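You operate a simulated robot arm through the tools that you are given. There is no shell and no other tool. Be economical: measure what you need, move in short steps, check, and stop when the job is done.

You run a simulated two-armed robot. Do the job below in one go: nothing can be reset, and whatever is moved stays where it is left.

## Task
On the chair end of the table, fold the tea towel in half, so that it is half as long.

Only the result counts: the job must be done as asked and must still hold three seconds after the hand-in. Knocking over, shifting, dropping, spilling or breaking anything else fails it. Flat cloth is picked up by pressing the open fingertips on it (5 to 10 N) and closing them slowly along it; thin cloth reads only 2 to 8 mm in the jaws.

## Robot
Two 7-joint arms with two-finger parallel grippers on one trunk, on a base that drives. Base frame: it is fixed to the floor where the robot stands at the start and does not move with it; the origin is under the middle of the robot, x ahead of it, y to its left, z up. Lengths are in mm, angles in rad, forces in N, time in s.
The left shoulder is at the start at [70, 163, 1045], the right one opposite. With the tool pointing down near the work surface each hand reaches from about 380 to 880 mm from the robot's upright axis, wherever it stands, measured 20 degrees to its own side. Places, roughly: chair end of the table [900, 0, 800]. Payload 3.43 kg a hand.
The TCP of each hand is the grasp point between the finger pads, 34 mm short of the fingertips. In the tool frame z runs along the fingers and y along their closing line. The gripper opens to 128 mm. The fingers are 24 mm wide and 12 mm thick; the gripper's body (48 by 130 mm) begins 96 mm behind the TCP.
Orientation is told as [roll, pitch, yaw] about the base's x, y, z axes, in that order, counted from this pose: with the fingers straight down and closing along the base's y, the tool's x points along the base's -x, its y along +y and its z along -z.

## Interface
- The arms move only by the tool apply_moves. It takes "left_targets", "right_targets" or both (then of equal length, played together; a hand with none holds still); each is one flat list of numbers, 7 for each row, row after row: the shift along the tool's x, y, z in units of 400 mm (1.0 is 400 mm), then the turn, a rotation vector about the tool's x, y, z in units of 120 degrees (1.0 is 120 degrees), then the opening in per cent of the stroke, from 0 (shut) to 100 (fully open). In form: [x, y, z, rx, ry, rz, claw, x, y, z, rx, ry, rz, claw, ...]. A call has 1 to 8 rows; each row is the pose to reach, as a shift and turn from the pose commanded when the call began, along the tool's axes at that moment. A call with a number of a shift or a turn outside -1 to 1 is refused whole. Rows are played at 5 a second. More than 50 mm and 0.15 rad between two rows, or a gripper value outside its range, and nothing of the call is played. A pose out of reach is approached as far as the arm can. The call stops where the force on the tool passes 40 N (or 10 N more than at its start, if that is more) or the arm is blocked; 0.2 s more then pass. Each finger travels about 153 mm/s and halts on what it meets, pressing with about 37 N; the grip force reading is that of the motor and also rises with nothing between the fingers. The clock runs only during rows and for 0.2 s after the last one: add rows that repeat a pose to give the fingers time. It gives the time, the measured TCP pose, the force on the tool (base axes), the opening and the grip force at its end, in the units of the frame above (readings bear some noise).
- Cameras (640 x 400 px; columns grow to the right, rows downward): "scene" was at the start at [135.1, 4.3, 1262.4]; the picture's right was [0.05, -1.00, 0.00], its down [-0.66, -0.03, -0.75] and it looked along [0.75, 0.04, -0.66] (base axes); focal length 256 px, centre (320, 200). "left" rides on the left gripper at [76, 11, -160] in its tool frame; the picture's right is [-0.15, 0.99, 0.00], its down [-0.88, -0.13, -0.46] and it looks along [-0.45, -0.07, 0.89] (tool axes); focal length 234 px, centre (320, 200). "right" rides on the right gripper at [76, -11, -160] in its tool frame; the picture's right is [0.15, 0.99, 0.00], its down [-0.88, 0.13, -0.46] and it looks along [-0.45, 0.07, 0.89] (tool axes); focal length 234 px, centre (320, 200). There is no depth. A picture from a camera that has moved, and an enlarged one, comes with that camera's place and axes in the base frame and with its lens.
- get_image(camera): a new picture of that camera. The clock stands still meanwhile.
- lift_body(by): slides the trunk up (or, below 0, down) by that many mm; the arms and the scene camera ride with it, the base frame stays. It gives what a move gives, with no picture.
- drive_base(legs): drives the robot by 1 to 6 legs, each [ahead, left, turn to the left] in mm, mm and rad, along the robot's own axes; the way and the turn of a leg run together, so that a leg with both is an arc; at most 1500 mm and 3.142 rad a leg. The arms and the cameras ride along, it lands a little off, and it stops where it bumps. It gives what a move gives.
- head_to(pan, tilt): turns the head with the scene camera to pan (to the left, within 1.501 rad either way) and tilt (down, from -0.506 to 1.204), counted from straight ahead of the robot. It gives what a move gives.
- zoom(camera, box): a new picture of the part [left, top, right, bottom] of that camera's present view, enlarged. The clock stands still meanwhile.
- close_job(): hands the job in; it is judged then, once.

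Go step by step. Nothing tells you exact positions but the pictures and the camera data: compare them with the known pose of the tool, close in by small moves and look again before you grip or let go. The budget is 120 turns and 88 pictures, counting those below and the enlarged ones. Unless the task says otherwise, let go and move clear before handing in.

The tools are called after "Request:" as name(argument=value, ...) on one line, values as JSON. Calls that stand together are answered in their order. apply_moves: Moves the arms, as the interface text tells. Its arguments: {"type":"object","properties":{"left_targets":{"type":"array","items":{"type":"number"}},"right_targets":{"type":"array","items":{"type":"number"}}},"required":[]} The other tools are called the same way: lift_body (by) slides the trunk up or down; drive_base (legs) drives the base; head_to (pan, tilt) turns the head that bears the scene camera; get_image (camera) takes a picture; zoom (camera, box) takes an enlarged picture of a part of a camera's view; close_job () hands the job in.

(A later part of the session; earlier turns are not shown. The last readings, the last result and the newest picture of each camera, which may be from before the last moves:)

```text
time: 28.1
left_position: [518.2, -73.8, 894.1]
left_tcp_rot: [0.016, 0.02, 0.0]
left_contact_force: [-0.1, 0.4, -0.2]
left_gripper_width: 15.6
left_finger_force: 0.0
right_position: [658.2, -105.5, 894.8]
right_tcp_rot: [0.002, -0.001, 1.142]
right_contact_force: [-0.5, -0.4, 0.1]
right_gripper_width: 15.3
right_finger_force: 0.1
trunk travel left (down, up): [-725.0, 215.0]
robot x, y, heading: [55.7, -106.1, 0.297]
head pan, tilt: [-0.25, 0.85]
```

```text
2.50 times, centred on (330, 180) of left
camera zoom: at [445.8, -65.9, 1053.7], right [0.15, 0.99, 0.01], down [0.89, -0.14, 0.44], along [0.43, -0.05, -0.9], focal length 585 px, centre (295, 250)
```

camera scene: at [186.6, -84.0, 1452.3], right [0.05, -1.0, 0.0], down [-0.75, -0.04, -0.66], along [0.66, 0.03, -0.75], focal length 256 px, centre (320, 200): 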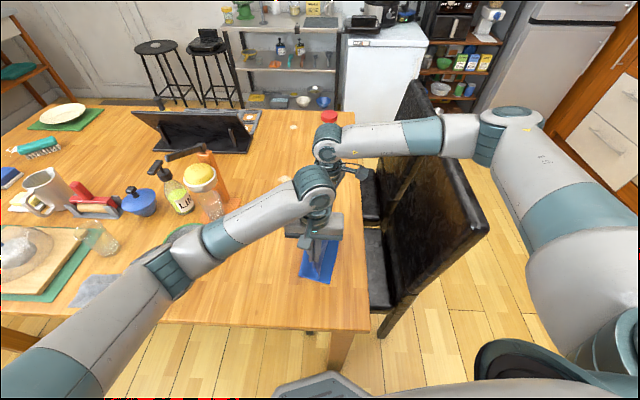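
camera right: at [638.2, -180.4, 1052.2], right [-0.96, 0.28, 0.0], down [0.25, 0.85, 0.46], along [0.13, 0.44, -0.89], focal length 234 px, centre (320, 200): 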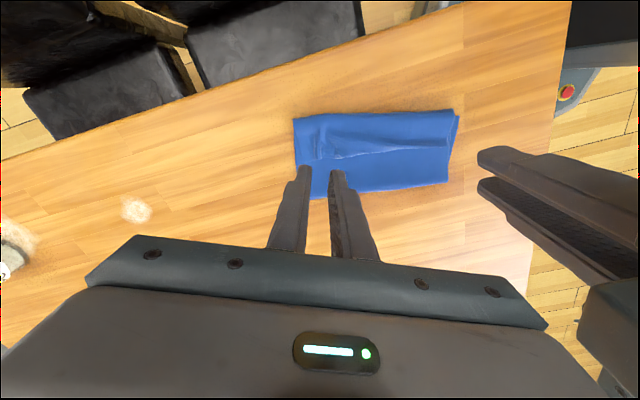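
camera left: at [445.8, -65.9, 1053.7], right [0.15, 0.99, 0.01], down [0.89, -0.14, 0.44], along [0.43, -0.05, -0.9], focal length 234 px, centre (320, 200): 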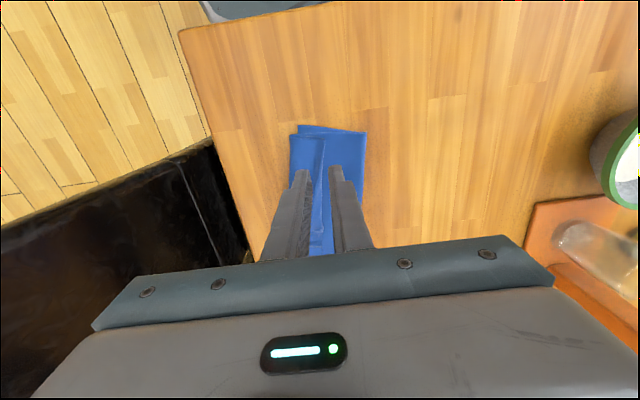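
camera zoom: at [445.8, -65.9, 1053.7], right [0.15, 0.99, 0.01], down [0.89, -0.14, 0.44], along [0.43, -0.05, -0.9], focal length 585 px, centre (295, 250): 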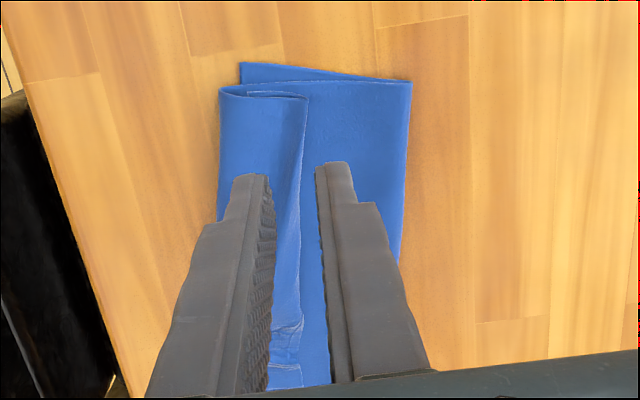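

The free edge has curled back on top: a band about 45 mm wide lies folded over, so the crease sits too far right. I'll move the left hand aside to see it before re-gripping that edge.

Request:
apply_moves(left_targets=[0.05, 0.05, -0.1, 0, 0, 0, 12, 0.1, 0.14, -0.15, 0, 0, 0, 12, 0.13, 0.25, -0.15, 0, 0, 0, 12])

Request:
get_image(camera="left")

Request:
zoom(camera="scene", box=[240, 200, 400, 300])

```text
time: 28.9
left_position: [467.0, 24.2, 955.2]
left_tcp_rot: [0.013, 0.017, -0.001]
left_contact_force: [0.3, 0.5, 0.8]
left_gripper_width: 15.4
left_finger_force: 0.0
right_position: [659.2, -104.1, 892.9]
right_tcp_rot: [0.0, 0.002, 1.143]
right_contact_force: [0.5, 0.4, 0.1]
right_gripper_width: 15.3
right_finger_force: 0.1
trunk travel left (down, up): [-725.0, 215.0]
robot x, y, heading: [59.7, -105.4, 0.295]
head pan, tilt: [-0.25, 0.85]
```

```text
51 pictures are left
camera left: at [395.1, 33.7, 1115.7], right [0.15, 0.99, 0.01], down [0.89, -0.14, 0.44], along [0.43, -0.05, -0.9], focal length 234 px, centre (320, 200)
```

left: 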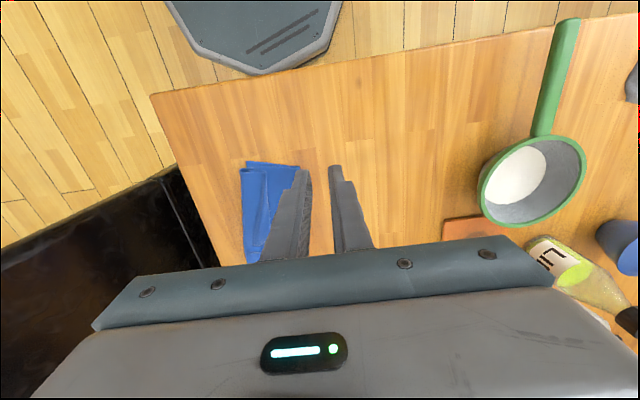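

```text
4.00 times, centred on (320, 250) of scene
camera zoom: at [186.2, -83.9, 1452.3], right [0.05, -1.0, 0.0], down [-0.75, -0.04, -0.66], along [0.66, 0.03, -0.75], focal length 1025 px, centre (320, 0)
```

zoom: 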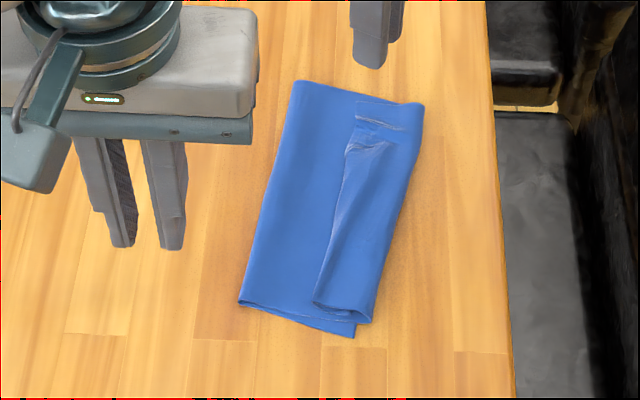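

I can see it clearly now. My first arc was too high and dragged the crease across. I'll re-grip the curled-back band at about (518, −86) and (660, −106), swing the edge back left to reset the crease, then fold along a proper radius.

Request:
apply_moves(left_targets=[-0.032, -0.069, 0.066, 0, 0, 0, 25, -0.064, -0.138, 0.131, 0, 0, 0, 25, -0.096, -0.207, 0.197, 0, 0, 0, 25, -0.1275, -0.275, 0.2625, 0, 0, 0, 25, -0.1275, -0.275, 0.3125, 0, 0, 0, 25, -0.1275, -0.275, 0.37, 0, 0, 0, 25, -0.1275, -0.275, 0.37, 0, 0, 0, 25], right_targets=[0, 0, 0.05, 0, 0, 0, 25, 0, 0, 0.1, 0, 0, 0, 25, 0, 0, 0.1075, 0, 0, 0, 25, 0, 0, 0.1075, 0, 0, 0, 25, 0, 0, 0.15, 0, 0, 0, 25, 0, 0, 0.215, 0, 0, 0, 25, 0, 0, 0.215, 0, 0, 0, 25])

Request:
zoom(camera="right", box=[220, 90, 420, 250])

Request:
zoom(camera="left", box=[220, 90, 420, 250])

```text
time: 30.5
left_position: [516.9, -83.2, 805.3]
left_tcp_rot: [0.015, 0.02, -0.001]
left_contact_force: [0.0, -0.1, 0.3]
left_gripper_width: 32.3
left_finger_force: 0.0
right_position: [659.2, -107.1, 807.0]
right_tcp_rot: [0.001, 0.0, 1.14]
right_contact_force: [0.2, -0.1, 0.3]
right_gripper_width: 31.7
right_finger_force: 0.0
trunk travel left (down, up): [-725.0, 215.0]
robot x, y, heading: [60.7, -102.2, 0.3]
head pan, tilt: [-0.25, 0.85]
```

```text
2.50 times, centred on (320, 170) of right
camera zoom: at [638.5, -180.8, 965.9], right [-0.96, 0.28, 0.0], down [0.25, 0.85, 0.46], along [0.13, 0.44, -0.89], focal length 585 px, centre (320, 275)
```

zoom: 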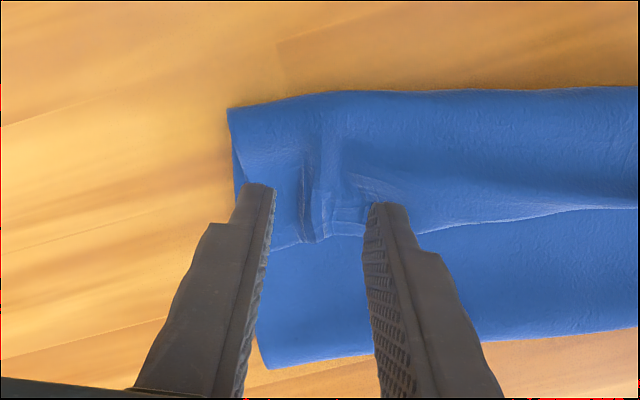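

```text
2.50 times, centred on (320, 170) of left
camera zoom: at [443.7, -75.4, 965.3], right [0.15, 0.99, 0.01], down [0.89, -0.14, 0.44], along [0.43, -0.05, -0.9], focal length 585 px, centre (320, 275)
```

zoom: 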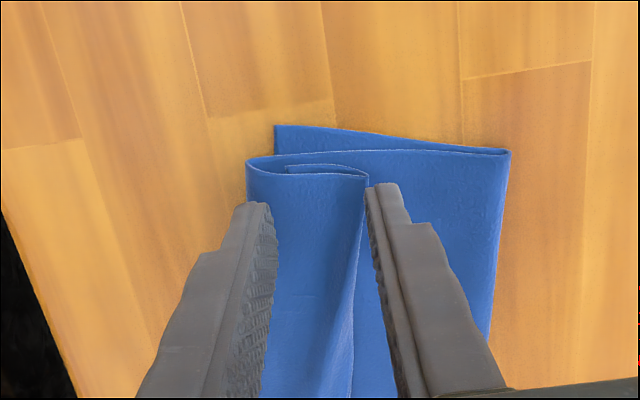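

From the left view, the near corner is rolled with its edge tucked under. My plan is to pinch the roll, swing the edge all the way back flat to the left, re-grip near the true edge, and fold again. Lowering now.

Request:
apply_moves(left_targets=[0, 0.01, 0.01, 0, 0, 0, 25, 0, 0.01, 0.02, 0, 0, 0, 25, 0, 0.01, 0.028, 0, 0, 0, 25, 0, 0.01, 0.028, 0, 0, 0, 25], right_targets=[0, 0, 0.01, 0, 0, 0, 25, 0, 0, 0.02, 0, 0, 0, 25, 0, 0, 0.032, 0, 0, 0, 25, 0, 0, 0.032, 0, 0, 0, 25])

```text
time: 31.5
left_position: [515.8, -80.3, 793.9]
left_tcp_rot: [0.015, 0.019, 0.001]
left_contact_force: [-0.4, 0.2, 0.6]
left_gripper_width: 32.0
left_finger_force: 0.0
right_position: [660.1, -106.9, 794.5]
right_tcp_rot: [0.002, -0.001, 1.141]
right_contact_force: [-0.1, 0.2, 0.5]
right_gripper_width: 31.9
right_finger_force: 0.1
trunk travel left (down, up): [-725.0, 215.0]
robot x, y, heading: [59.3, -105.1, 0.298]
head pan, tilt: [-0.25, 0.85]
```

Request:
apply_moves(left_targets=[0, 0, 0.005, 0, 0, 0, 25, 0, 0, 0.01, 0, 0, 0, 25], right_targets=[0, 0, 0.005, 0, 0, 0, 25, 0, 0, 0.012, 0, 0, 0, 25])

Request:
zoom(camera="left", box=[220, 90, 420, 250])

```text
time: 32.1
left_position: [515.8, -78.9, 790.3]
left_tcp_rot: [0.016, 0.019, 0.001]
left_contact_force: [0.1, 0.4, 0.3]
left_gripper_width: 31.9
left_finger_force: 0.1
right_position: [660.0, -106.0, 789.0]
right_tcp_rot: [0.002, 0.0, 1.142]
right_contact_force: [0.1, -0.2, -0.3]
right_gripper_width: 32.2
right_finger_force: 0.0
trunk travel left (down, up): [-725.0, 215.0]
robot x, y, heading: [57.1, -104.3, 0.299]
head pan, tilt: [-0.25, 0.85]
```

```text
2.50 times, centred on (320, 170) of left
camera zoom: at [443.5, -70.5, 950.7], right [0.15, 0.99, 0.01], down [0.89, -0.14, 0.44], along [0.43, -0.05, -0.9], focal length 585 px, centre (320, 275)
```

zoom: 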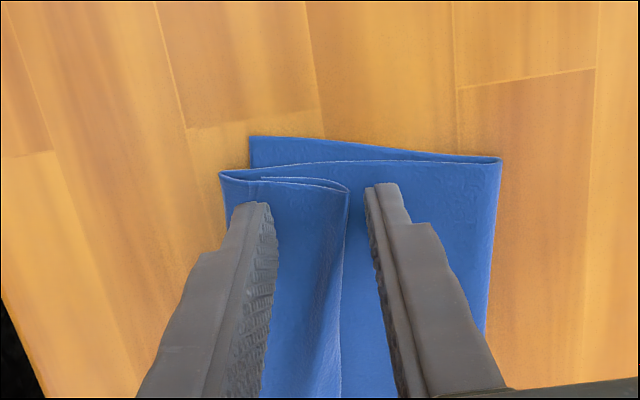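

The left fingers now straddle the roll. I'll lower 2 mm more and close slowly.

Request:
apply_moves(left_targets=[0, 0, 0.006, 0, 0, 0, 25, 0, 0, 0.006, 0, 0, 0, 21, 0, 0, 0.006, 0, 0, 0, 17, 0, 0, 0.006, 0, 0, 0, 13, 0, 0, 0.006, 0, 0, 0, 9, 0, 0, 0.006, 0, 0, 0, 5, 0, 0, 0.006, 0, 0, 0, 0, 0, 0, 0.006, 0, 0, 0, 0], right_targets=[0, 0, 0.007, 0, 0, 0, 25, 0, 0, 0.007, 0, 0, 0, 21, 0, 0, 0.007, 0, 0, 0, 17, 0, 0, 0.007, 0, 0, 0, 13, 0, 0, 0.007, 0, 0, 0, 9, 0, 0, 0.007, 0, 0, 0, 5, 0, 0, 0.007, 0, 0, 0, 0, 0, 0, 0.007, 0, 0, 0, 0])

Request:
zoom(camera="left", box=[220, 90, 420, 250])

Request:
zoom(camera="right", box=[220, 90, 420, 250])

```text
time: 33.9
left_position: [514.6, -79.4, 788.8]
left_tcp_rot: [0.016, 0.017, 0.002]
left_contact_force: [1.5, -0.1, 2.4]
left_gripper_width: 2.5
left_finger_force: 37.1
right_position: [658.7, -107.2, 788.1]
right_tcp_rot: [0.001, 0.002, 1.143]
right_contact_force: [-0.9, 0.0, 6.0]
right_gripper_width: 1.7
right_finger_force: 36.7
trunk travel left (down, up): [-725.0, 215.0]
robot x, y, heading: [57.2, -106.0, 0.299]
head pan, tilt: [-0.25, 0.85]
```

```text
2.50 times, centred on (320, 170) of left
camera zoom: at [443.0, -70.4, 948.6], right [0.15, 0.99, 0.01], down [0.89, -0.14, 0.44], along [0.43, -0.05, -0.9], focal length 585 px, centre (320, 275)
```

zoom: 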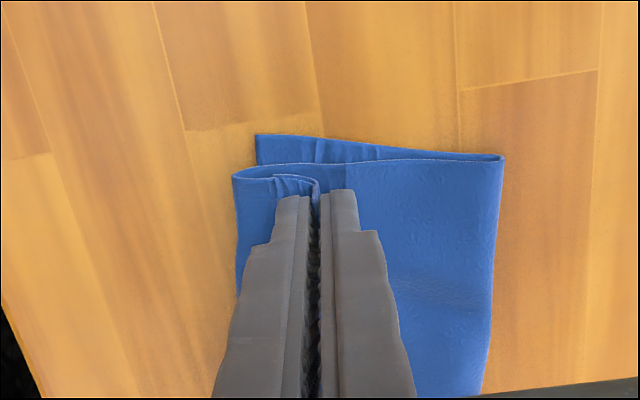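

```text
2.50 times, centred on (320, 170) of right
camera zoom: at [638.2, -180.8, 946.0], right [-0.96, 0.28, 0.0], down [0.25, 0.85, 0.46], along [0.13, 0.44, -0.89], focal length 585 px, centre (320, 275)
```

zoom: 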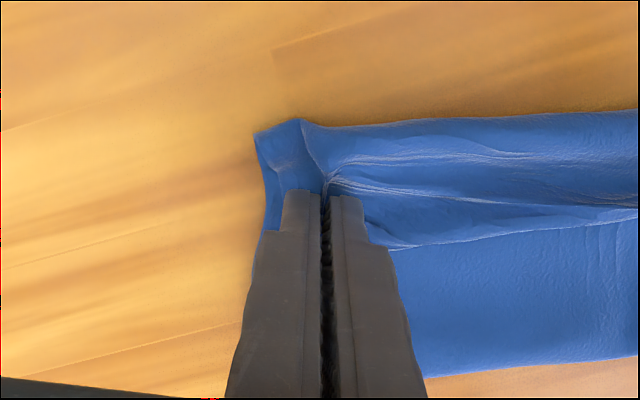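

Request:
apply_moves(left_targets=[0, 0.02, -0.08, 0, 0, 0, 0, 0, 0.06, -0.17, 0, 0, 0, 0, 0, 0.1, -0.25, 0, 0, 0, 0, 0, 0.1, -0.25, 0, 0, 0, 0], right_targets=[-0.0182, 0.0083, -0.08, 0, 0, 0, 0, -0.0545, 0.025, -0.17, 0, 0, 0, 0, -0.091, 0.0416, -0.25, 0, 0, 0, 0, -0.091, 0.0416, -0.25, 0, 0, 0, 0])

Request:
get_image(camera="right")

Request:
get_image(camera="left")

```text
time: 34.9
left_position: [518.0, -40.3, 890.1]
left_tcp_rot: [0.017, 0.018, -0.001]
left_contact_force: [-0.3, -0.1, 0.0]
left_gripper_width: 2.4
left_finger_force: 36.5
right_position: [661.1, -68.2, 885.5]
right_tcp_rot: [0.002, -0.002, 1.14]
right_contact_force: [0.0, 0.2, -0.7]
right_gripper_width: 2.0
right_finger_force: 37.0
trunk travel left (down, up): [-725.0, 215.0]
robot x, y, heading: [58.7, -105.5, 0.301]
head pan, tilt: [-0.25, 0.85]
```

```text
44 pictures are left
camera right: at [639.2, -142.0, 1044.7], right [-0.96, 0.28, 0.0], down [0.25, 0.85, 0.46], along [0.13, 0.44, -0.89], focal length 234 px, centre (320, 200)
```

right: 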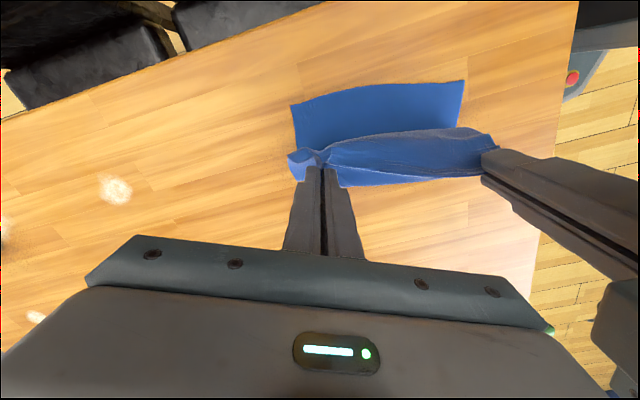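

```text
43 pictures are left
camera left: at [445.6, -32.1, 1049.6], right [0.15, 0.99, 0.01], down [0.89, -0.14, 0.44], along [0.43, -0.05, -0.9], focal length 234 px, centre (320, 200)
```

left: 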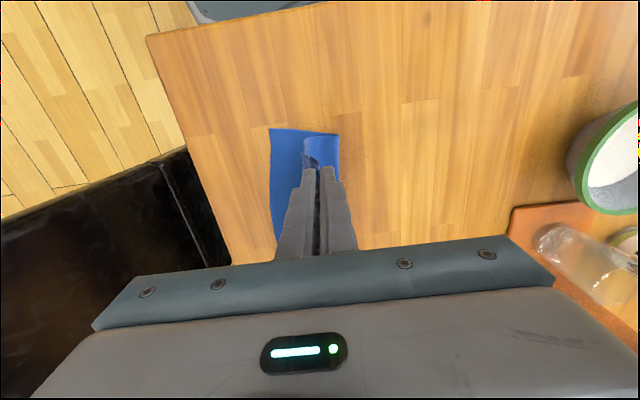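

Both hands hold, and the towel's edge is hanging free. I'll swing it back left, stretch it gently flat and set it down with the edge outward.

Request:
apply_moves(left_targets=[-0.009, 0.1125, -0.0125, 0, 0, 0, 0, -0.018, 0.225, 0, 0, 0, 0, 0, -0.026, 0.325, 0.05, 0, 0, 0, 0, -0.032, 0.4, 0.1125, 0, 0, 0, 0, -0.035, 0.4375, 0.175, 0, 0, 0, 0, -0.035, 0.4375, 0.175, 0, 0, 0, 0, -0.032, 0.4, 0.225, 0, 0, 0, 0, -0.03, 0.375, 0.245, 0, 0, 0, 0], right_targets=[-0.113, 0.041, -0.0125, 0, 0, 0, 0, -0.224, 0.082, 0, 0, 0, 0, 0, -0.33, 0.12, 0.05, 0, 0, 0, 0, -0.413, 0.1505, 0.1125, 0, 0, 0, 0, -0.453, 0.165, 0.175, 0, 0, 0, 0, -0.453, 0.165, 0.175, 0, 0, 0, 0, -0.42, 0.153, 0.225, 0, 0, 0, 0, -0.401, 0.146, 0.24, 0, 0, 0, 0])

Request:
get_image(camera="right")

Request:
get_image(camera="left")

```text
time: 36.7
left_position: [527.5, 111.5, 792.5]
left_tcp_rot: [0.017, 0.018, 0.0]
left_contact_force: [-0.4, 0.5, -0.5]
left_gripper_width: 2.2
left_finger_force: 36.7
right_position: [674.8, 103.7, 791.2]
right_tcp_rot: [0.002, 0.001, 1.142]
right_contact_force: [-0.3, 0.2, -0.7]
right_gripper_width: 2.0
right_finger_force: 36.9
trunk travel left (down, up): [-725.0, 215.0]
robot x, y, heading: [55.4, -103.5, 0.297]
head pan, tilt: [-0.25, 0.85]
```

```text
42 pictures are left
camera right: at [652.9, 29.0, 949.5], right [-0.96, 0.28, 0.0], down [0.25, 0.85, 0.46], along [0.13, 0.44, -0.89], focal length 234 px, centre (320, 200)
```

right: 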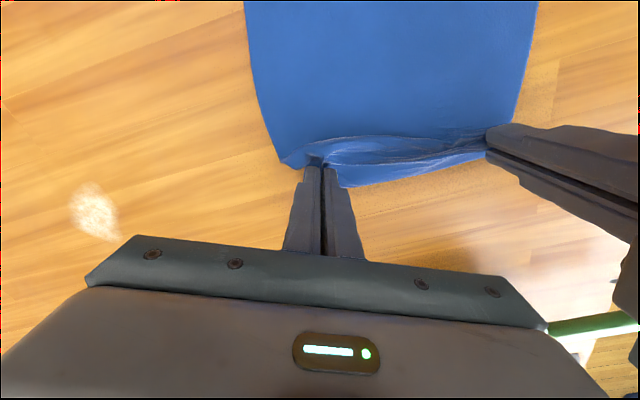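

```text
41 pictures are left
camera left: at [455.5, 119.8, 953.3], right [0.15, 0.99, 0.01], down [0.89, -0.14, 0.44], along [0.43, -0.05, -0.9], focal length 234 px, centre (320, 200)
```

left: 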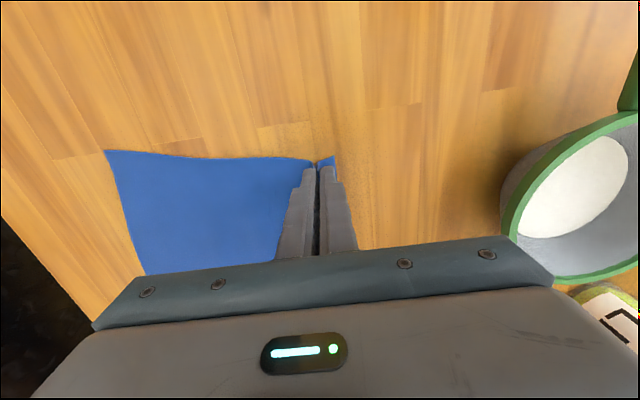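

That worked: the towel is laid back nearly flat and still held close to its edge. Before folding again I'll check the whole outline from the head camera.

Request:
zoom(camera="scene", box=[220, 190, 380, 310])

```text
3.33 times, centred on (300, 250) of scene
camera zoom: at [186.5, -86.3, 1452.4], right [0.05, -1.0, 0.0], down [-0.75, -0.04, -0.66], along [0.66, 0.03, -0.75], focal length 854 px, centre (387, 33)
```

zoom: 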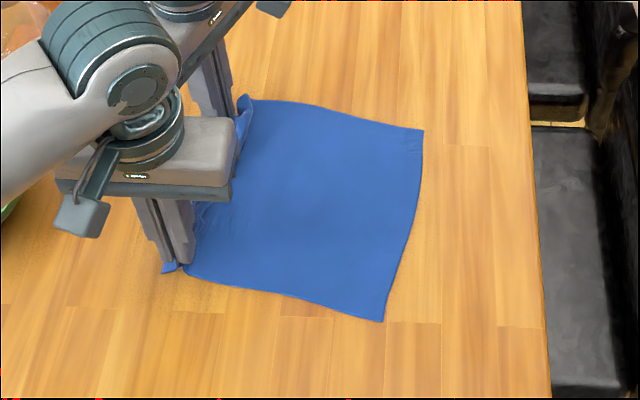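

The outline is only about 200 mm long rather than 265, so the edge is still rolled in the grip. I'll release it here, rise and look at the roll.

Request:
apply_moves(left_targets=[0, 0, 0.008, 0, 0, 0, 0, 0, 0, 0.008, 0, 0, 0, 8, 0, 0, 0.008, 0, 0, 0, 14, 0, 0, -0.09, 0, 0, 0, 14, 0, 0, -0.2, 0, 0, 0, 14, 0, 0, -0.32, 0, 0, 0, 25], right_targets=[0, 0, 0.008, 0, 0, 0, 0, 0, 0, 0.008, 0, 0, 0, 8, 0, 0, 0.008, 0, 0, 0, 14, 0, 0, -0.09, 0, 0, 0, 14, 0, 0, -0.2, 0, 0, 0, 14, 0, 0, -0.32, 0, 0, 0, 25])

Request:
get_image(camera="right")

Request:
get_image(camera="left")

```text
time: 38.1
left_position: [529.7, 107.5, 920.8]
left_tcp_rot: [0.017, 0.02, 0.0]
left_contact_force: [0.1, 0.8, -0.3]
left_gripper_width: 31.9
left_finger_force: 0.1
right_position: [673.0, 102.9, 919.4]
right_tcp_rot: [0.002, 0.003, 1.142]
right_contact_force: [0.2, -0.5, 0.2]
right_gripper_width: 31.9
right_finger_force: 0.0
trunk travel left (down, up): [-725.0, 215.0]
robot x, y, heading: [59.3, -105.2, 0.295]
head pan, tilt: [-0.25, 0.85]
```

```text
39 pictures are left
camera right: at [651.9, 29.1, 1078.1], right [-0.96, 0.28, 0.0], down [0.25, 0.85, 0.45], along [0.13, 0.44, -0.89], focal length 234 px, centre (320, 200)
```

right: 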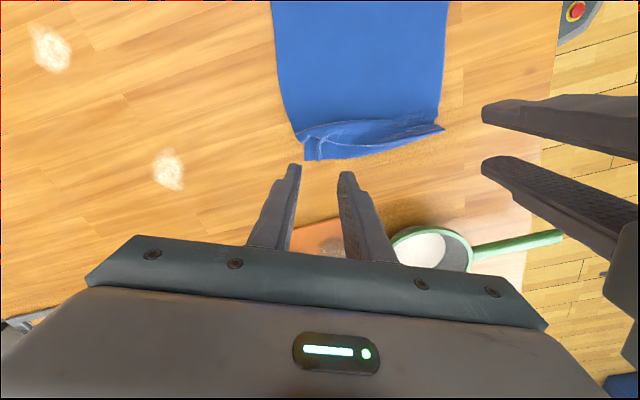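

```text
38 pictures are left
camera left: at [457.6, 116.1, 1081.2], right [0.15, 0.99, 0.01], down [0.89, -0.14, 0.44], along [0.43, -0.05, -0.9], focal length 234 px, centre (320, 200)
```

left: 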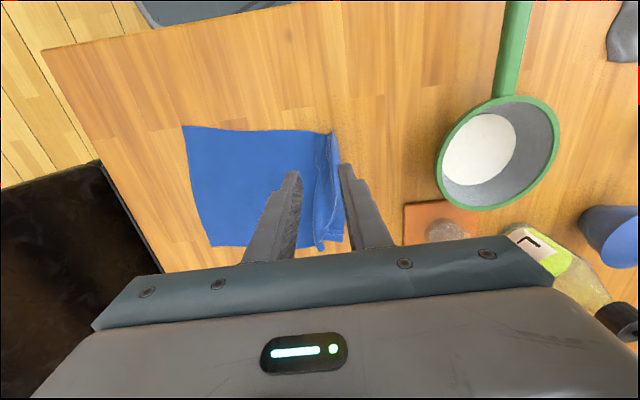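

Request:
zoom(camera="right", box=[270, 80, 470, 180])

Request:
zoom(camera="left", box=[250, 110, 410, 260])

```text
3.20 times, centred on (370, 130) of right
camera zoom: at [651.9, 29.1, 1078.1], right [-0.96, 0.28, 0.0], down [0.25, 0.85, 0.45], along [0.13, 0.44, -0.89], focal length 749 px, centre (160, 424)
```

zoom: 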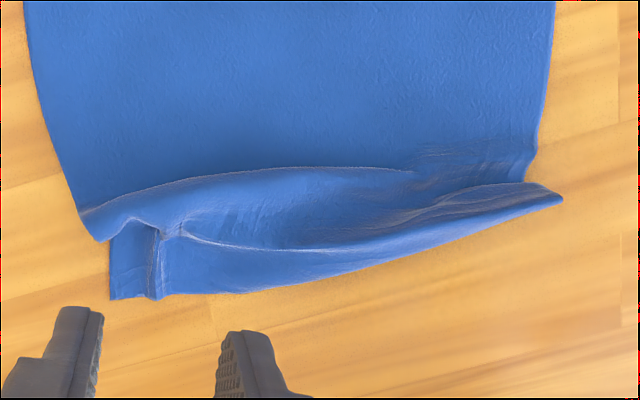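

```text
2.67 times, centred on (330, 185) of left
camera zoom: at [457.6, 116.1, 1081.2], right [0.15, 0.99, 0.01], down [0.89, -0.14, 0.44], along [0.43, -0.05, -0.9], focal length 624 px, centre (293, 240)
```

zoom: 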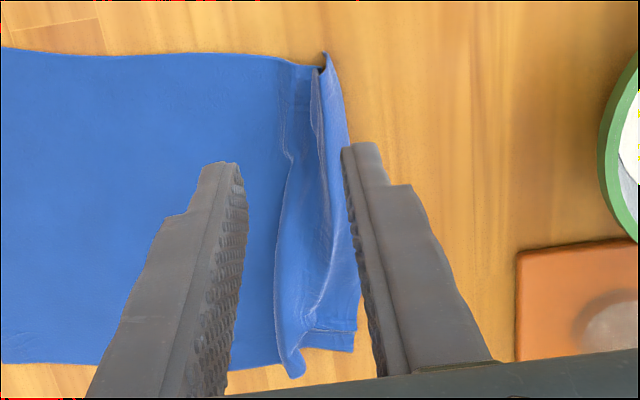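

Now I see it: the edge strip lies outward, but the cloth behind it has a pleat leaning over it. I'll pinch the strip with the right hand at about (675, 120) and pull it gently left to open the pleat.

Request:
apply_moves(right_targets=[-0.02, 0.006, 0.1, 0, 0, 0, 22, -0.041, 0.013, 0.2, 0, 0, 0, 22, -0.041, 0.013, 0.2975, 0, 0, 0, 22, -0.041, 0.013, 0.322, 0, 0, 0, 22, -0.041, 0.013, 0.322, 0, 0, 0, 22])

Request:
zoom(camera="right", box=[220, 90, 420, 250])

```text
time: 39.3
left_position: [531.7, 108.9, 920.2]
left_tcp_rot: [0.014, 0.018, 0.0]
left_contact_force: [0.7, 1.0, 0.3]
left_gripper_width: 32.3
left_finger_force: 0.2
right_position: [675.0, 119.7, 788.9]
right_tcp_rot: [0.001, 0.0, 1.141]
right_contact_force: [0.6, 1.0, -0.8]
right_gripper_width: 27.9
right_finger_force: 0.1
trunk travel left (down, up): [-725.0, 215.0]
robot x, y, heading: [59.1, -104.1, 0.299]
head pan, tilt: [-0.25, 0.85]
```

```text
2.50 times, centred on (320, 170) of right
camera zoom: at [653.9, 46.3, 948.5], right [-0.96, 0.28, 0.0], down [0.25, 0.85, 0.46], along [0.13, 0.44, -0.89], focal length 585 px, centre (320, 275)
```

zoom: 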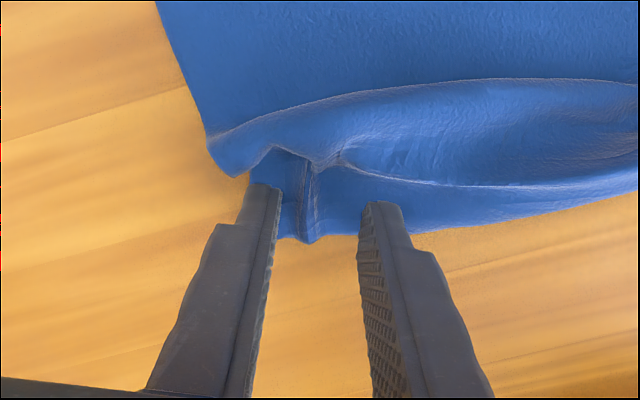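

Request:
apply_moves(right_targets=[0, 0, 0.006, 0, 0, 0, 22, 0, 0, 0.01, 0, 0, 0, 22, 0, 0, 0.01, 0, 0, 0, 17, 0, 0, 0.01, 0, 0, 0, 12, 0, 0, 0.01, 0, 0, 0, 7, 0, 0, 0.01, 0, 0, 0, 3, 0, 0, 0.01, 0, 0, 0, 0, 0, 0, 0.01, 0, 0, 0, 0])

Request:
apply_moves(right_targets=[0, 0, -0.01, 0, 0, 0, 0, -0.034, 0.0156, -0.02, 0, 0, 0, 0, -0.068, 0.031, -0.02, 0, 0, 0, 0, -0.102, 0.047, -0.02, 0, 0, 0, 0, -0.102, 0.047, -0.02, 0, 0, 0, 0])

Request:
get_image(camera="right")

Request:
get_image(camera="left")

```text
time: 41.1
left_position: [531.4, 107.9, 920.6]
left_tcp_rot: [0.016, 0.019, 0.0]
left_contact_force: [0.3, 0.7, 0.8]
left_gripper_width: 31.9
left_finger_force: 0.1
right_position: [676.0, 121.1, 785.9]
right_tcp_rot: [0.0, -0.001, 1.141]
right_contact_force: [0.5, -0.3, 1.0]
right_gripper_width: 2.0
right_finger_force: 36.9
trunk travel left (down, up): [-725.0, 215.0]
robot x, y, heading: [61.1, -101.4, 0.297]
head pan, tilt: [-0.25, 0.85]
```

```text
time: 42.3
left_position: [531.8, 108.0, 919.2]
left_tcp_rot: [0.017, 0.021, 0.0]
left_contact_force: [-0.2, -0.3, -0.4]
left_gripper_width: 32.0
left_finger_force: 0.2
right_position: [675.7, 164.3, 794.1]
right_tcp_rot: [0.002, -0.002, 1.143]
right_contact_force: [-0.2, -0.3, 0.2]
right_gripper_width: 1.9
right_finger_force: 36.4
trunk travel left (down, up): [-725.0, 215.0]
robot x, y, heading: [56.6, -105.7, 0.297]
head pan, tilt: [-0.25, 0.85]
```

```text
34 pictures are left
camera right: at [654.6, 91.4, 952.2], right [-0.96, 0.28, 0.0], down [0.25, 0.85, 0.46], along [0.13, 0.44, -0.89], focal length 234 px, centre (320, 200)
```

right: 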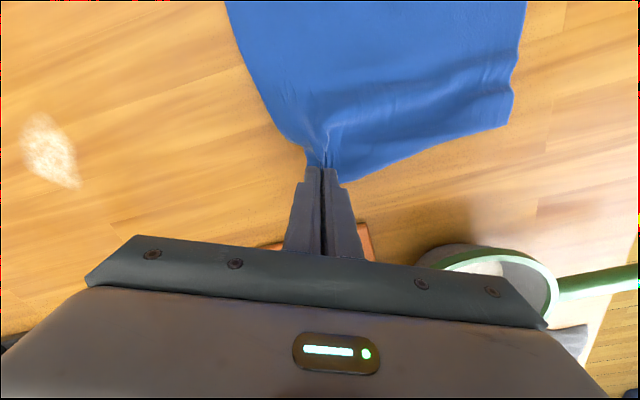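

```text
33 pictures are left
camera left: at [458.8, 116.3, 1080.9], right [0.15, 0.99, 0.01], down [0.89, -0.14, 0.44], along [0.43, -0.05, -0.9], focal length 234 px, centre (320, 200)
```

left: 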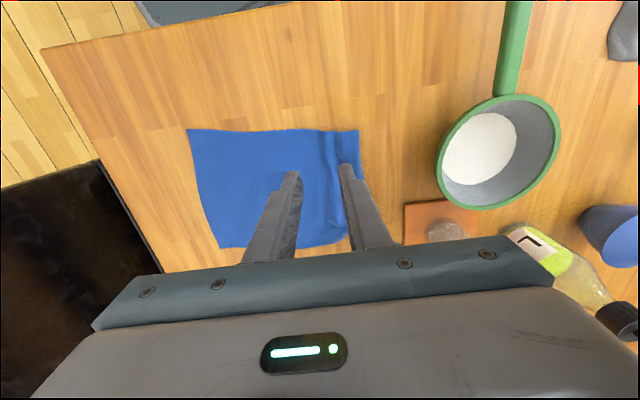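

The pleat opened and the left end is flat again, with its edge at about y 165–177. Now the left hand takes its corner at about (540, 146).

Request:
apply_moves(left_targets=[-0.007, 0.035, 0.1, 0, 0, 0, 22, -0.014, 0.07, 0.2, 0, 0, 0, 22, -0.02, 0.095, 0.3, 0, 0, 0, 22, -0.02, 0.095, 0.325, 0, 0, 0, 22, -0.02, 0.095, 0.325, 0, 0, 0, 22])

Request:
zoom(camera="left", box=[220, 90, 420, 250])

```text
time: 43.5
left_position: [536.5, 148.7, 790.0]
left_tcp_rot: [0.017, 0.02, -0.001]
left_contact_force: [-0.7, -0.2, 0.4]
left_gripper_width: 28.2
left_finger_force: 0.1
right_position: [675.2, 165.9, 792.9]
right_tcp_rot: [0.0, 0.0, 1.141]
right_contact_force: [-0.8, 0.1, -0.2]
right_gripper_width: 1.9
right_finger_force: 36.3
trunk travel left (down, up): [-725.0, 215.0]
robot x, y, heading: [59.7, -102.7, 0.297]
head pan, tilt: [-0.25, 0.85]
```

```text
2.50 times, centred on (320, 170) of left
camera zoom: at [463.4, 157.1, 951.7], right [0.15, 0.99, 0.01], down [0.89, -0.14, 0.44], along [0.43, -0.05, -0.9], focal length 585 px, centre (320, 275)
```

zoom: 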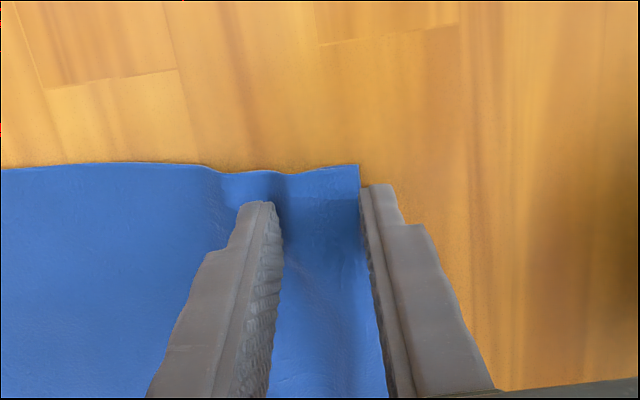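

Request:
apply_moves(left_targets=[-0.015, -0.025, 0, 0, 0, 0, 22, -0.015, -0.025, 0.006, 0, 0, 0, 22, -0.015, -0.025, 0.012, 0, 0, 0, 22, -0.015, -0.025, 0.014, 0, 0, 0, 22])

```text
time: 44.5
left_position: [541.8, 139.1, 785.5]
left_tcp_rot: [0.016, 0.017, 0.0]
left_contact_force: [-0.5, 0.6, 6.7]
left_gripper_width: 28.4
left_finger_force: 0.0
right_position: [674.9, 164.8, 792.9]
right_tcp_rot: [0.002, 0.001, 1.142]
right_contact_force: [-0.4, 0.5, -0.6]
right_gripper_width: 2.0
right_finger_force: 36.5
trunk travel left (down, up): [-725.0, 215.0]
robot x, y, heading: [62.7, -105.7, 0.298]
head pan, tilt: [-0.25, 0.85]
```

The left fingertips press with 6.7 N. I'll close them slowly.

Request:
apply_moves(left_targets=[0, 0, 0, 0, 0, 0, 19, 0, 0, 0, 0, 0, 0, 15, 0, 0, 0, 0, 0, 0, 11, 0, 0, 0, 0, 0, 0, 8, 0, 0, 0, 0, 0, 0, 5, 0, 0, 0, 0, 0, 0, 2, 0, 0, 0, 0, 0, 0, 0, 0, 0, 0, 0, 0, 0, 0])

Request:
get_image(camera="left")

Request:
get_image(camera="right")

Request:
zoom(camera="scene", box=[220, 190, 380, 310])

```text
time: 46.3
left_position: [541.0, 139.1, 786.2]
left_tcp_rot: [0.017, 0.015, -0.001]
left_contact_force: [-1.0, 0.1, 16.1]
left_gripper_width: 2.4
left_finger_force: 37.8
right_position: [675.0, 165.7, 794.2]
right_tcp_rot: [0.001, 0.0, 1.14]
right_contact_force: [-0.7, -0.1, -0.3]
right_gripper_width: 1.8
right_finger_force: 36.7
trunk travel left (down, up): [-725.0, 215.0]
robot x, y, heading: [60.9, -107.6, 0.297]
head pan, tilt: [-0.25, 0.85]
```

```text
31 pictures are left
camera left: at [468.4, 147.2, 946.7], right [0.15, 0.99, 0.01], down [0.89, -0.14, 0.44], along [0.44, -0.05, -0.9], focal length 234 px, centre (320, 200)
```

left: 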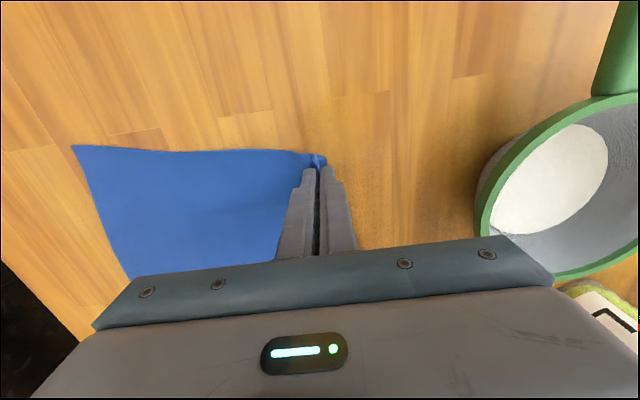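

```text
30 pictures are left
camera right: at [653.4, 91.3, 953.2], right [-0.96, 0.28, 0.0], down [0.25, 0.85, 0.46], along [0.13, 0.44, -0.89], focal length 234 px, centre (320, 200)
```

right: 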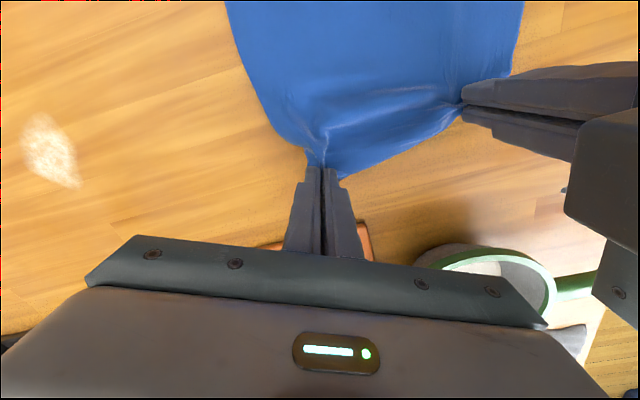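

```text
3.33 times, centred on (300, 250) of scene
camera zoom: at [185.0, -86.7, 1452.5], right [0.05, -1.0, 0.0], down [-0.75, -0.03, -0.66], along [0.66, 0.03, -0.75], focal length 854 px, centre (387, 33)
```

zoom: 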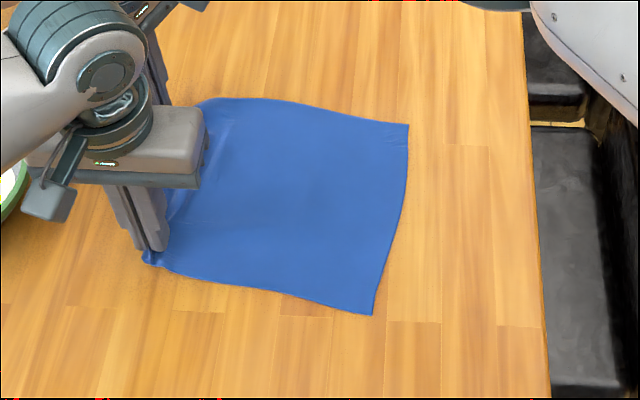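

Both corners are firmly held. Now I fold again, this time on an arc around the crease, keeping the height within the cloth's radius so that nothing drags.

Request:
apply_moves(right_targets=[0.0167, -0.0052, -0.0825, 0, 0, 0, 0, 0.0644, -0.0202, -0.1575, 0, 0, 0, 0, 0.137, -0.043, -0.2125, 0, 0, 0, 0, 0.2266, -0.0711, -0.241, 0, 0, 0, 0, 0.322, -0.101, -0.241, 0, 0, 0, 0, 0.4114, -0.129, -0.2125, 0, 0, 0, 0, 0.4114, -0.129, -0.2125, 0, 0, 0, 0], left_targets=[0.0016, -0.0124, -0.08, 0, 0, 0, 0, 0.0066, -0.052, -0.135, 0, 0, 0, 0, 0.0138, -0.109, -0.1775, 0, 0, 0, 0, 0.0228, -0.181, -0.2, 0, 0, 0, 0, 0.0322, -0.2554, -0.2, 0, 0, 0, 0, 0.0413, -0.327, -0.1775, 0, 0, 0, 0, 0.0413, -0.327, -0.1775, 0, 0, 0, 0])

Request:
get_image(camera="right")

Request:
get_image(camera="left")

Request:
zoom(camera="scene", box=[220, 190, 380, 310])

```text
time: 47.9
left_position: [526.6, 7.6, 854.6]
left_tcp_rot: [0.013, 0.018, 0.002]
left_contact_force: [0.0, 1.3, 0.3]
left_gripper_width: 2.4
left_finger_force: 36.8
right_position: [653.2, -4.2, 878.7]
right_tcp_rot: [0.001, 0.0, 1.143]
right_contact_force: [-0.3, -0.1, 0.6]
right_gripper_width: 2.1
right_finger_force: 36.6
trunk travel left (down, up): [-725.0, 215.0]
robot x, y, heading: [57.0, -103.2, 0.298]
head pan, tilt: [-0.25, 0.85]
```

```text
28 pictures are left
camera right: at [631.9, -78.4, 1037.7], right [-0.96, 0.28, 0.0], down [0.25, 0.86, 0.45], along [0.13, 0.44, -0.89], focal length 234 px, centre (320, 200)
```

right: 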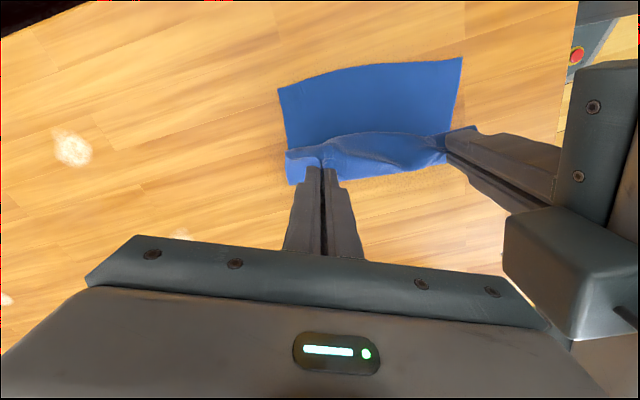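

```text
27 pictures are left
camera left: at [453.7, 16.5, 1015.8], right [0.15, 0.99, 0.01], down [0.89, -0.14, 0.44], along [0.43, -0.05, -0.9], focal length 234 px, centre (320, 200)
```

left: 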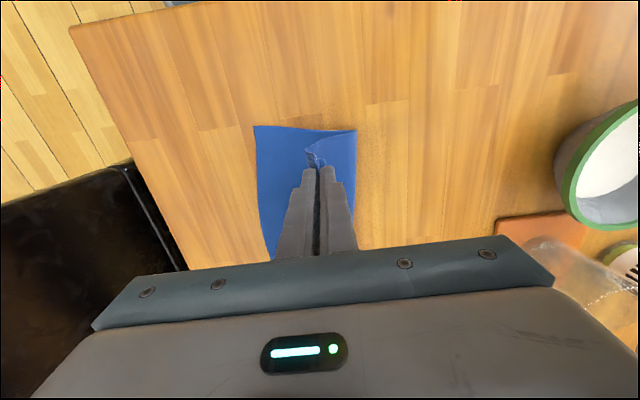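

```text
3.33 times, centred on (300, 250) of scene
camera zoom: at [186.4, -84.1, 1452.3], right [0.05, -1.0, 0.0], down [-0.75, -0.04, -0.66], along [0.66, 0.03, -0.75], focal length 854 px, centre (387, 33)
```

zoom: 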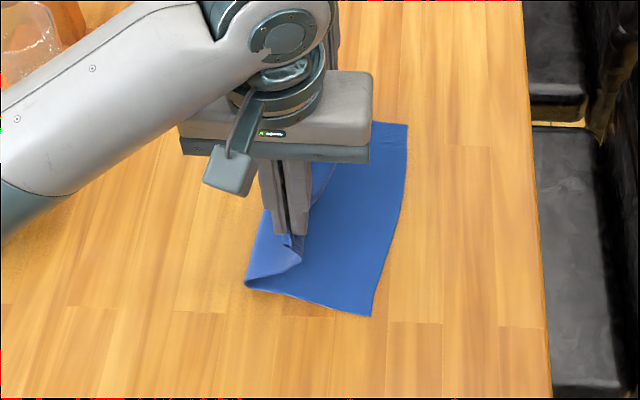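

The fold is tracking well and the right edge has not moved. I'll finish the arc down onto it.

Request:
apply_moves(right_targets=[0.0727, -0.0228, 0.055, 0, 0, 0, 0, 0.1204, -0.0378, 0.13, 0, 0, 0, 0, 0.137, -0.043, 0.21, 0, 0, 0, 0, 0.137, -0.043, 0.21, 0, 0, 0, 0], left_targets=[0.0072, -0.057, 0.0425, 0, 0, 0, 0, 0.0122, -0.0967, 0.0975, 0, 0, 0, 0, 0.01375, -0.109, 0.15, 0, 0, 0, 0, 0.01375, -0.109, 0.15, 0, 0, 0, 0])

Request:
get_image(camera="right")

Request:
zoom(camera="left", box=[220, 90, 420, 250])

Request:
zoom(camera="scene", box=[220, 190, 380, 310])

```text
time: 48.9
left_position: [518.8, -36.2, 793.7]
left_tcp_rot: [0.015, 0.019, -0.001]
left_contact_force: [-0.4, 0.3, 0.6]
left_gripper_width: 2.4
left_finger_force: 36.7
right_position: [644.8, -63.3, 794.7]
right_tcp_rot: [0.003, -0.001, 1.14]
right_contact_force: [-0.3, -1.2, -0.1]
right_gripper_width: 1.8
right_finger_force: 36.6
trunk travel left (down, up): [-725.0, 215.0]
robot x, y, heading: [56.5, -105.6, 0.296]
head pan, tilt: [-0.25, 0.85]
```

```text
25 pictures are left
camera right: at [625.1, -138.0, 953.9], right [-0.96, 0.28, 0.0], down [0.25, 0.85, 0.46], along [0.13, 0.44, -0.89], focal length 234 px, centre (320, 200)
```

right: 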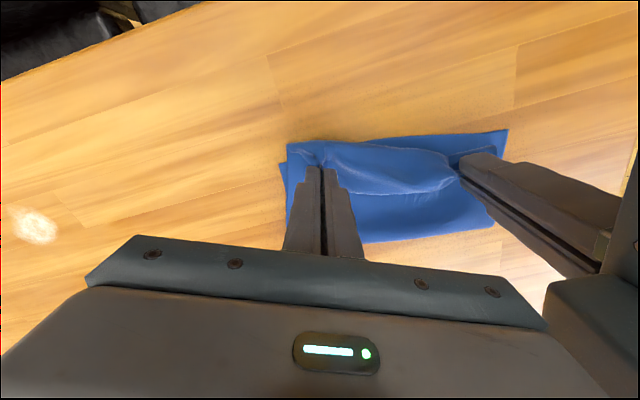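

```text
2.50 times, centred on (320, 170) of left
camera zoom: at [446.7, -28.0, 954.6], right [0.15, 0.99, 0.01], down [0.89, -0.14, 0.44], along [0.43, -0.05, -0.9], focal length 585 px, centre (320, 275)
```

zoom: 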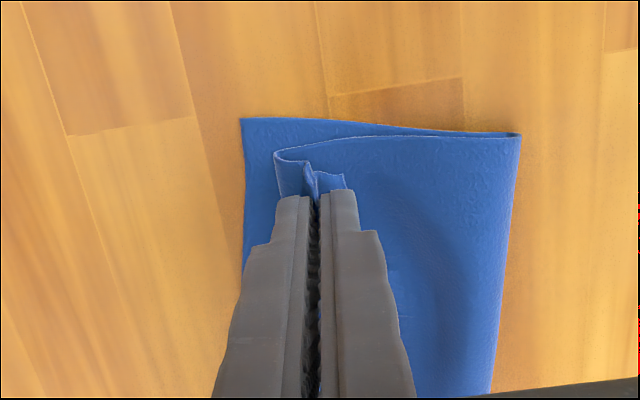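

```text
3.33 times, centred on (300, 250) of scene
camera zoom: at [186.4, -86.2, 1452.4], right [0.05, -1.0, 0.0], down [-0.75, -0.03, -0.66], along [0.66, 0.03, -0.75], focal length 854 px, centre (387, 33)
```

zoom: 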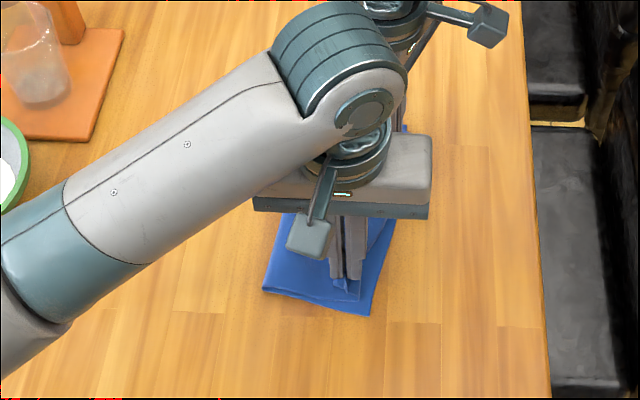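

The near edge lies on the lower edge, but the pinched margin of about 25 mm still turns back on top because the hands can't rotate. I'll release, look, and then flip that margin outward.

Request:
apply_moves(right_targets=[0, 0, 0.006, 0, 0, 0, 0, 0, 0, 0.006, 0, 0, 0, 8, 0, 0, 0.006, 0, 0, 0, 14, 0, 0, -0.09, 0, 0, 0, 14, 0, 0, -0.2, 0, 0, 0, 14, 0, 0, -0.31, 0, 0, 0, 14], left_targets=[0, 0, 0.006, 0, 0, 0, 0, 0, 0, 0.006, 0, 0, 0, 8, 0, 0, 0.006, 0, 0, 0, 14, 0, 0, -0.09, 0, 0, 0, 14, 0.03, 0.05, -0.19, 0, 0, 0, 14, 0.07, 0.14, -0.26, 0, 0, 0, 14])

Request:
zoom(camera="right", box=[270, 80, 470, 180])

Request:
zoom(camera="scene", box=[240, 200, 380, 300])

```text
time: 50.3
left_position: [492.3, 19.1, 900.6]
left_tcp_rot: [0.015, 0.016, -0.003]
left_contact_force: [-0.4, -0.2, 0.0]
left_gripper_width: 18.1
left_finger_force: 0.1
right_position: [646.5, -62.9, 920.5]
right_tcp_rot: [0.001, 0.001, 1.143]
right_contact_force: [0.3, 0.3, 0.3]
right_gripper_width: 17.8
right_finger_force: 0.1
trunk travel left (down, up): [-725.0, 215.0]
robot x, y, heading: [59.2, -108.6, 0.297]
head pan, tilt: [-0.25, 0.85]
```

```text
3.20 times, centred on (370, 130) of right
camera zoom: at [624.3, -136.5, 1078.6], right [-0.96, 0.28, 0.0], down [0.25, 0.86, 0.45], along [0.13, 0.44, -0.89], focal length 749 px, centre (160, 424)
```

zoom: 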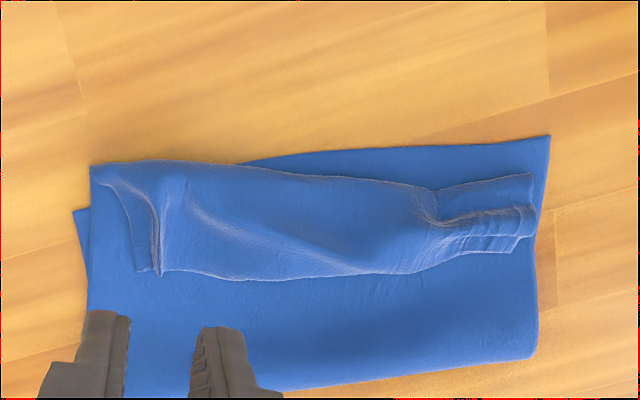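

```text
4.00 times, centred on (310, 250) of scene
camera zoom: at [185.0, -84.4, 1452.3], right [0.05, -1.0, 0.0], down [-0.75, -0.04, -0.66], along [0.66, 0.03, -0.75], focal length 1025 px, centre (360, 0)
```

zoom: 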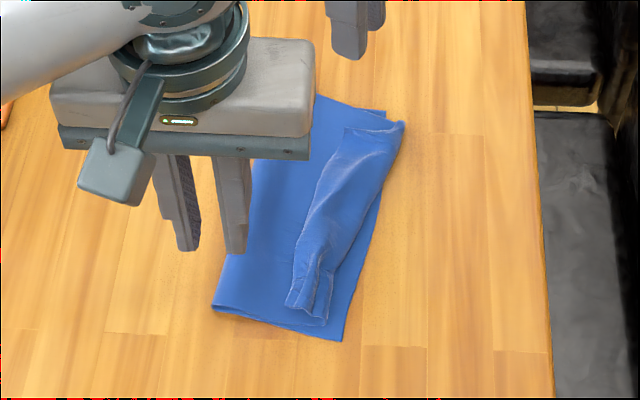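

The flap measures about 45 mm and the crease sits about 33 mm too far right. I'll re-pinch right at the free edge, with the outer finger just beyond it so almost no margin is left over. The right hand turns so that it also closes across the edge.

Request:
apply_moves(right_targets=[-0.005, 0.002, 0.03, 0, 0, 0.0611, 17, -0.01, 0.004, 0.08, 0, 0, 0.1222, 17, -0.015, 0.006, 0.13, 0, 0, 0.1833, 17, -0.02, 0.008, 0.18, 0, 0, 0.2444, 17, -0.023, 0.0094, 0.225, 0, 0, 0.3056, 17, -0.023, 0.0094, 0.225, 0, 0, 0.3056, 17], left_targets=[-0.0165, -0.022, 0.035, 0, 0, 0, 17, -0.033, -0.044, 0.07, 0, 0, 0, 17, -0.05, -0.066, 0.105, 0, 0, 0, 17, -0.066, -0.088, 0.14, 0, 0, 0, 17, -0.0825, -0.11, 0.175, 0, 0, 0, 17, -0.0825, -0.11, 0.175, 0, 0, 0, 17])

Request:
zoom(camera="right", box=[220, 90, 420, 250])

Request:
zoom(camera="left", box=[220, 90, 420, 250])

```text
time: 51.7
left_position: [524.3, -23.8, 828.4]
left_tcp_rot: [0.016, 0.019, -0.002]
left_contact_force: [-0.2, -0.1, 0.8]
left_gripper_width: 22.0
left_finger_force: 0.0
right_position: [646.4, -52.6, 828.5]
right_tcp_rot: [0.0, 0.001, 0.499]
right_contact_force: [-0.2, 0.0, -0.4]
right_gripper_width: 21.7
right_finger_force: 0.0
trunk travel left (down, up): [-725.0, 215.0]
robot x, y, heading: [57.0, -103.4, 0.295]
head pan, tilt: [-0.25, 0.85]
```

```text
2.50 times, centred on (320, 170) of right
camera zoom: at [586.0, -98.8, 987.5], right [-0.6, 0.8, 0.0], down [0.71, 0.54, 0.45], along [0.36, 0.27, -0.89], focal length 585 px, centre (320, 275)
```

zoom: 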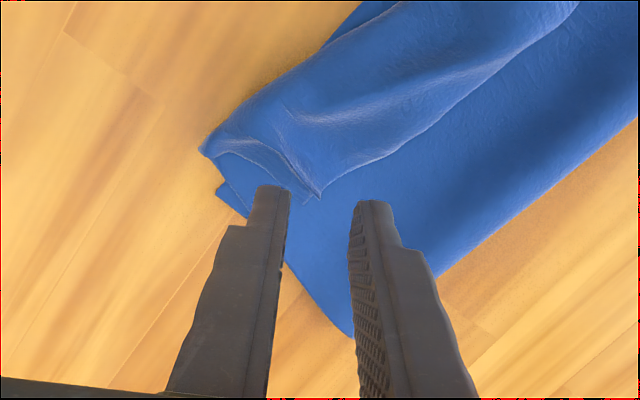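

```text
2.50 times, centred on (320, 170) of left
camera zoom: at [452.8, -15.2, 988.4], right [0.15, 0.99, 0.01], down [0.89, -0.14, 0.44], along [0.43, -0.05, -0.9], focal length 585 px, centre (320, 275)
```

zoom: 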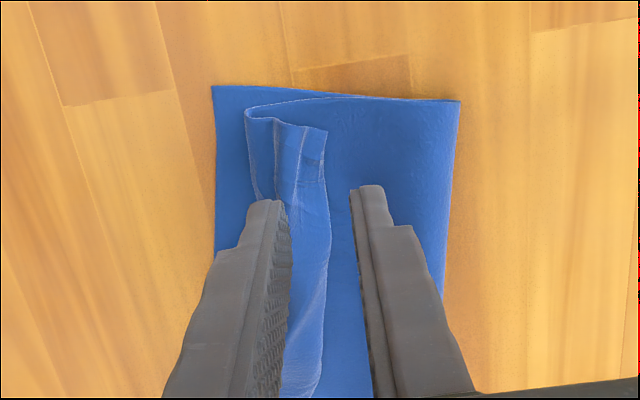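

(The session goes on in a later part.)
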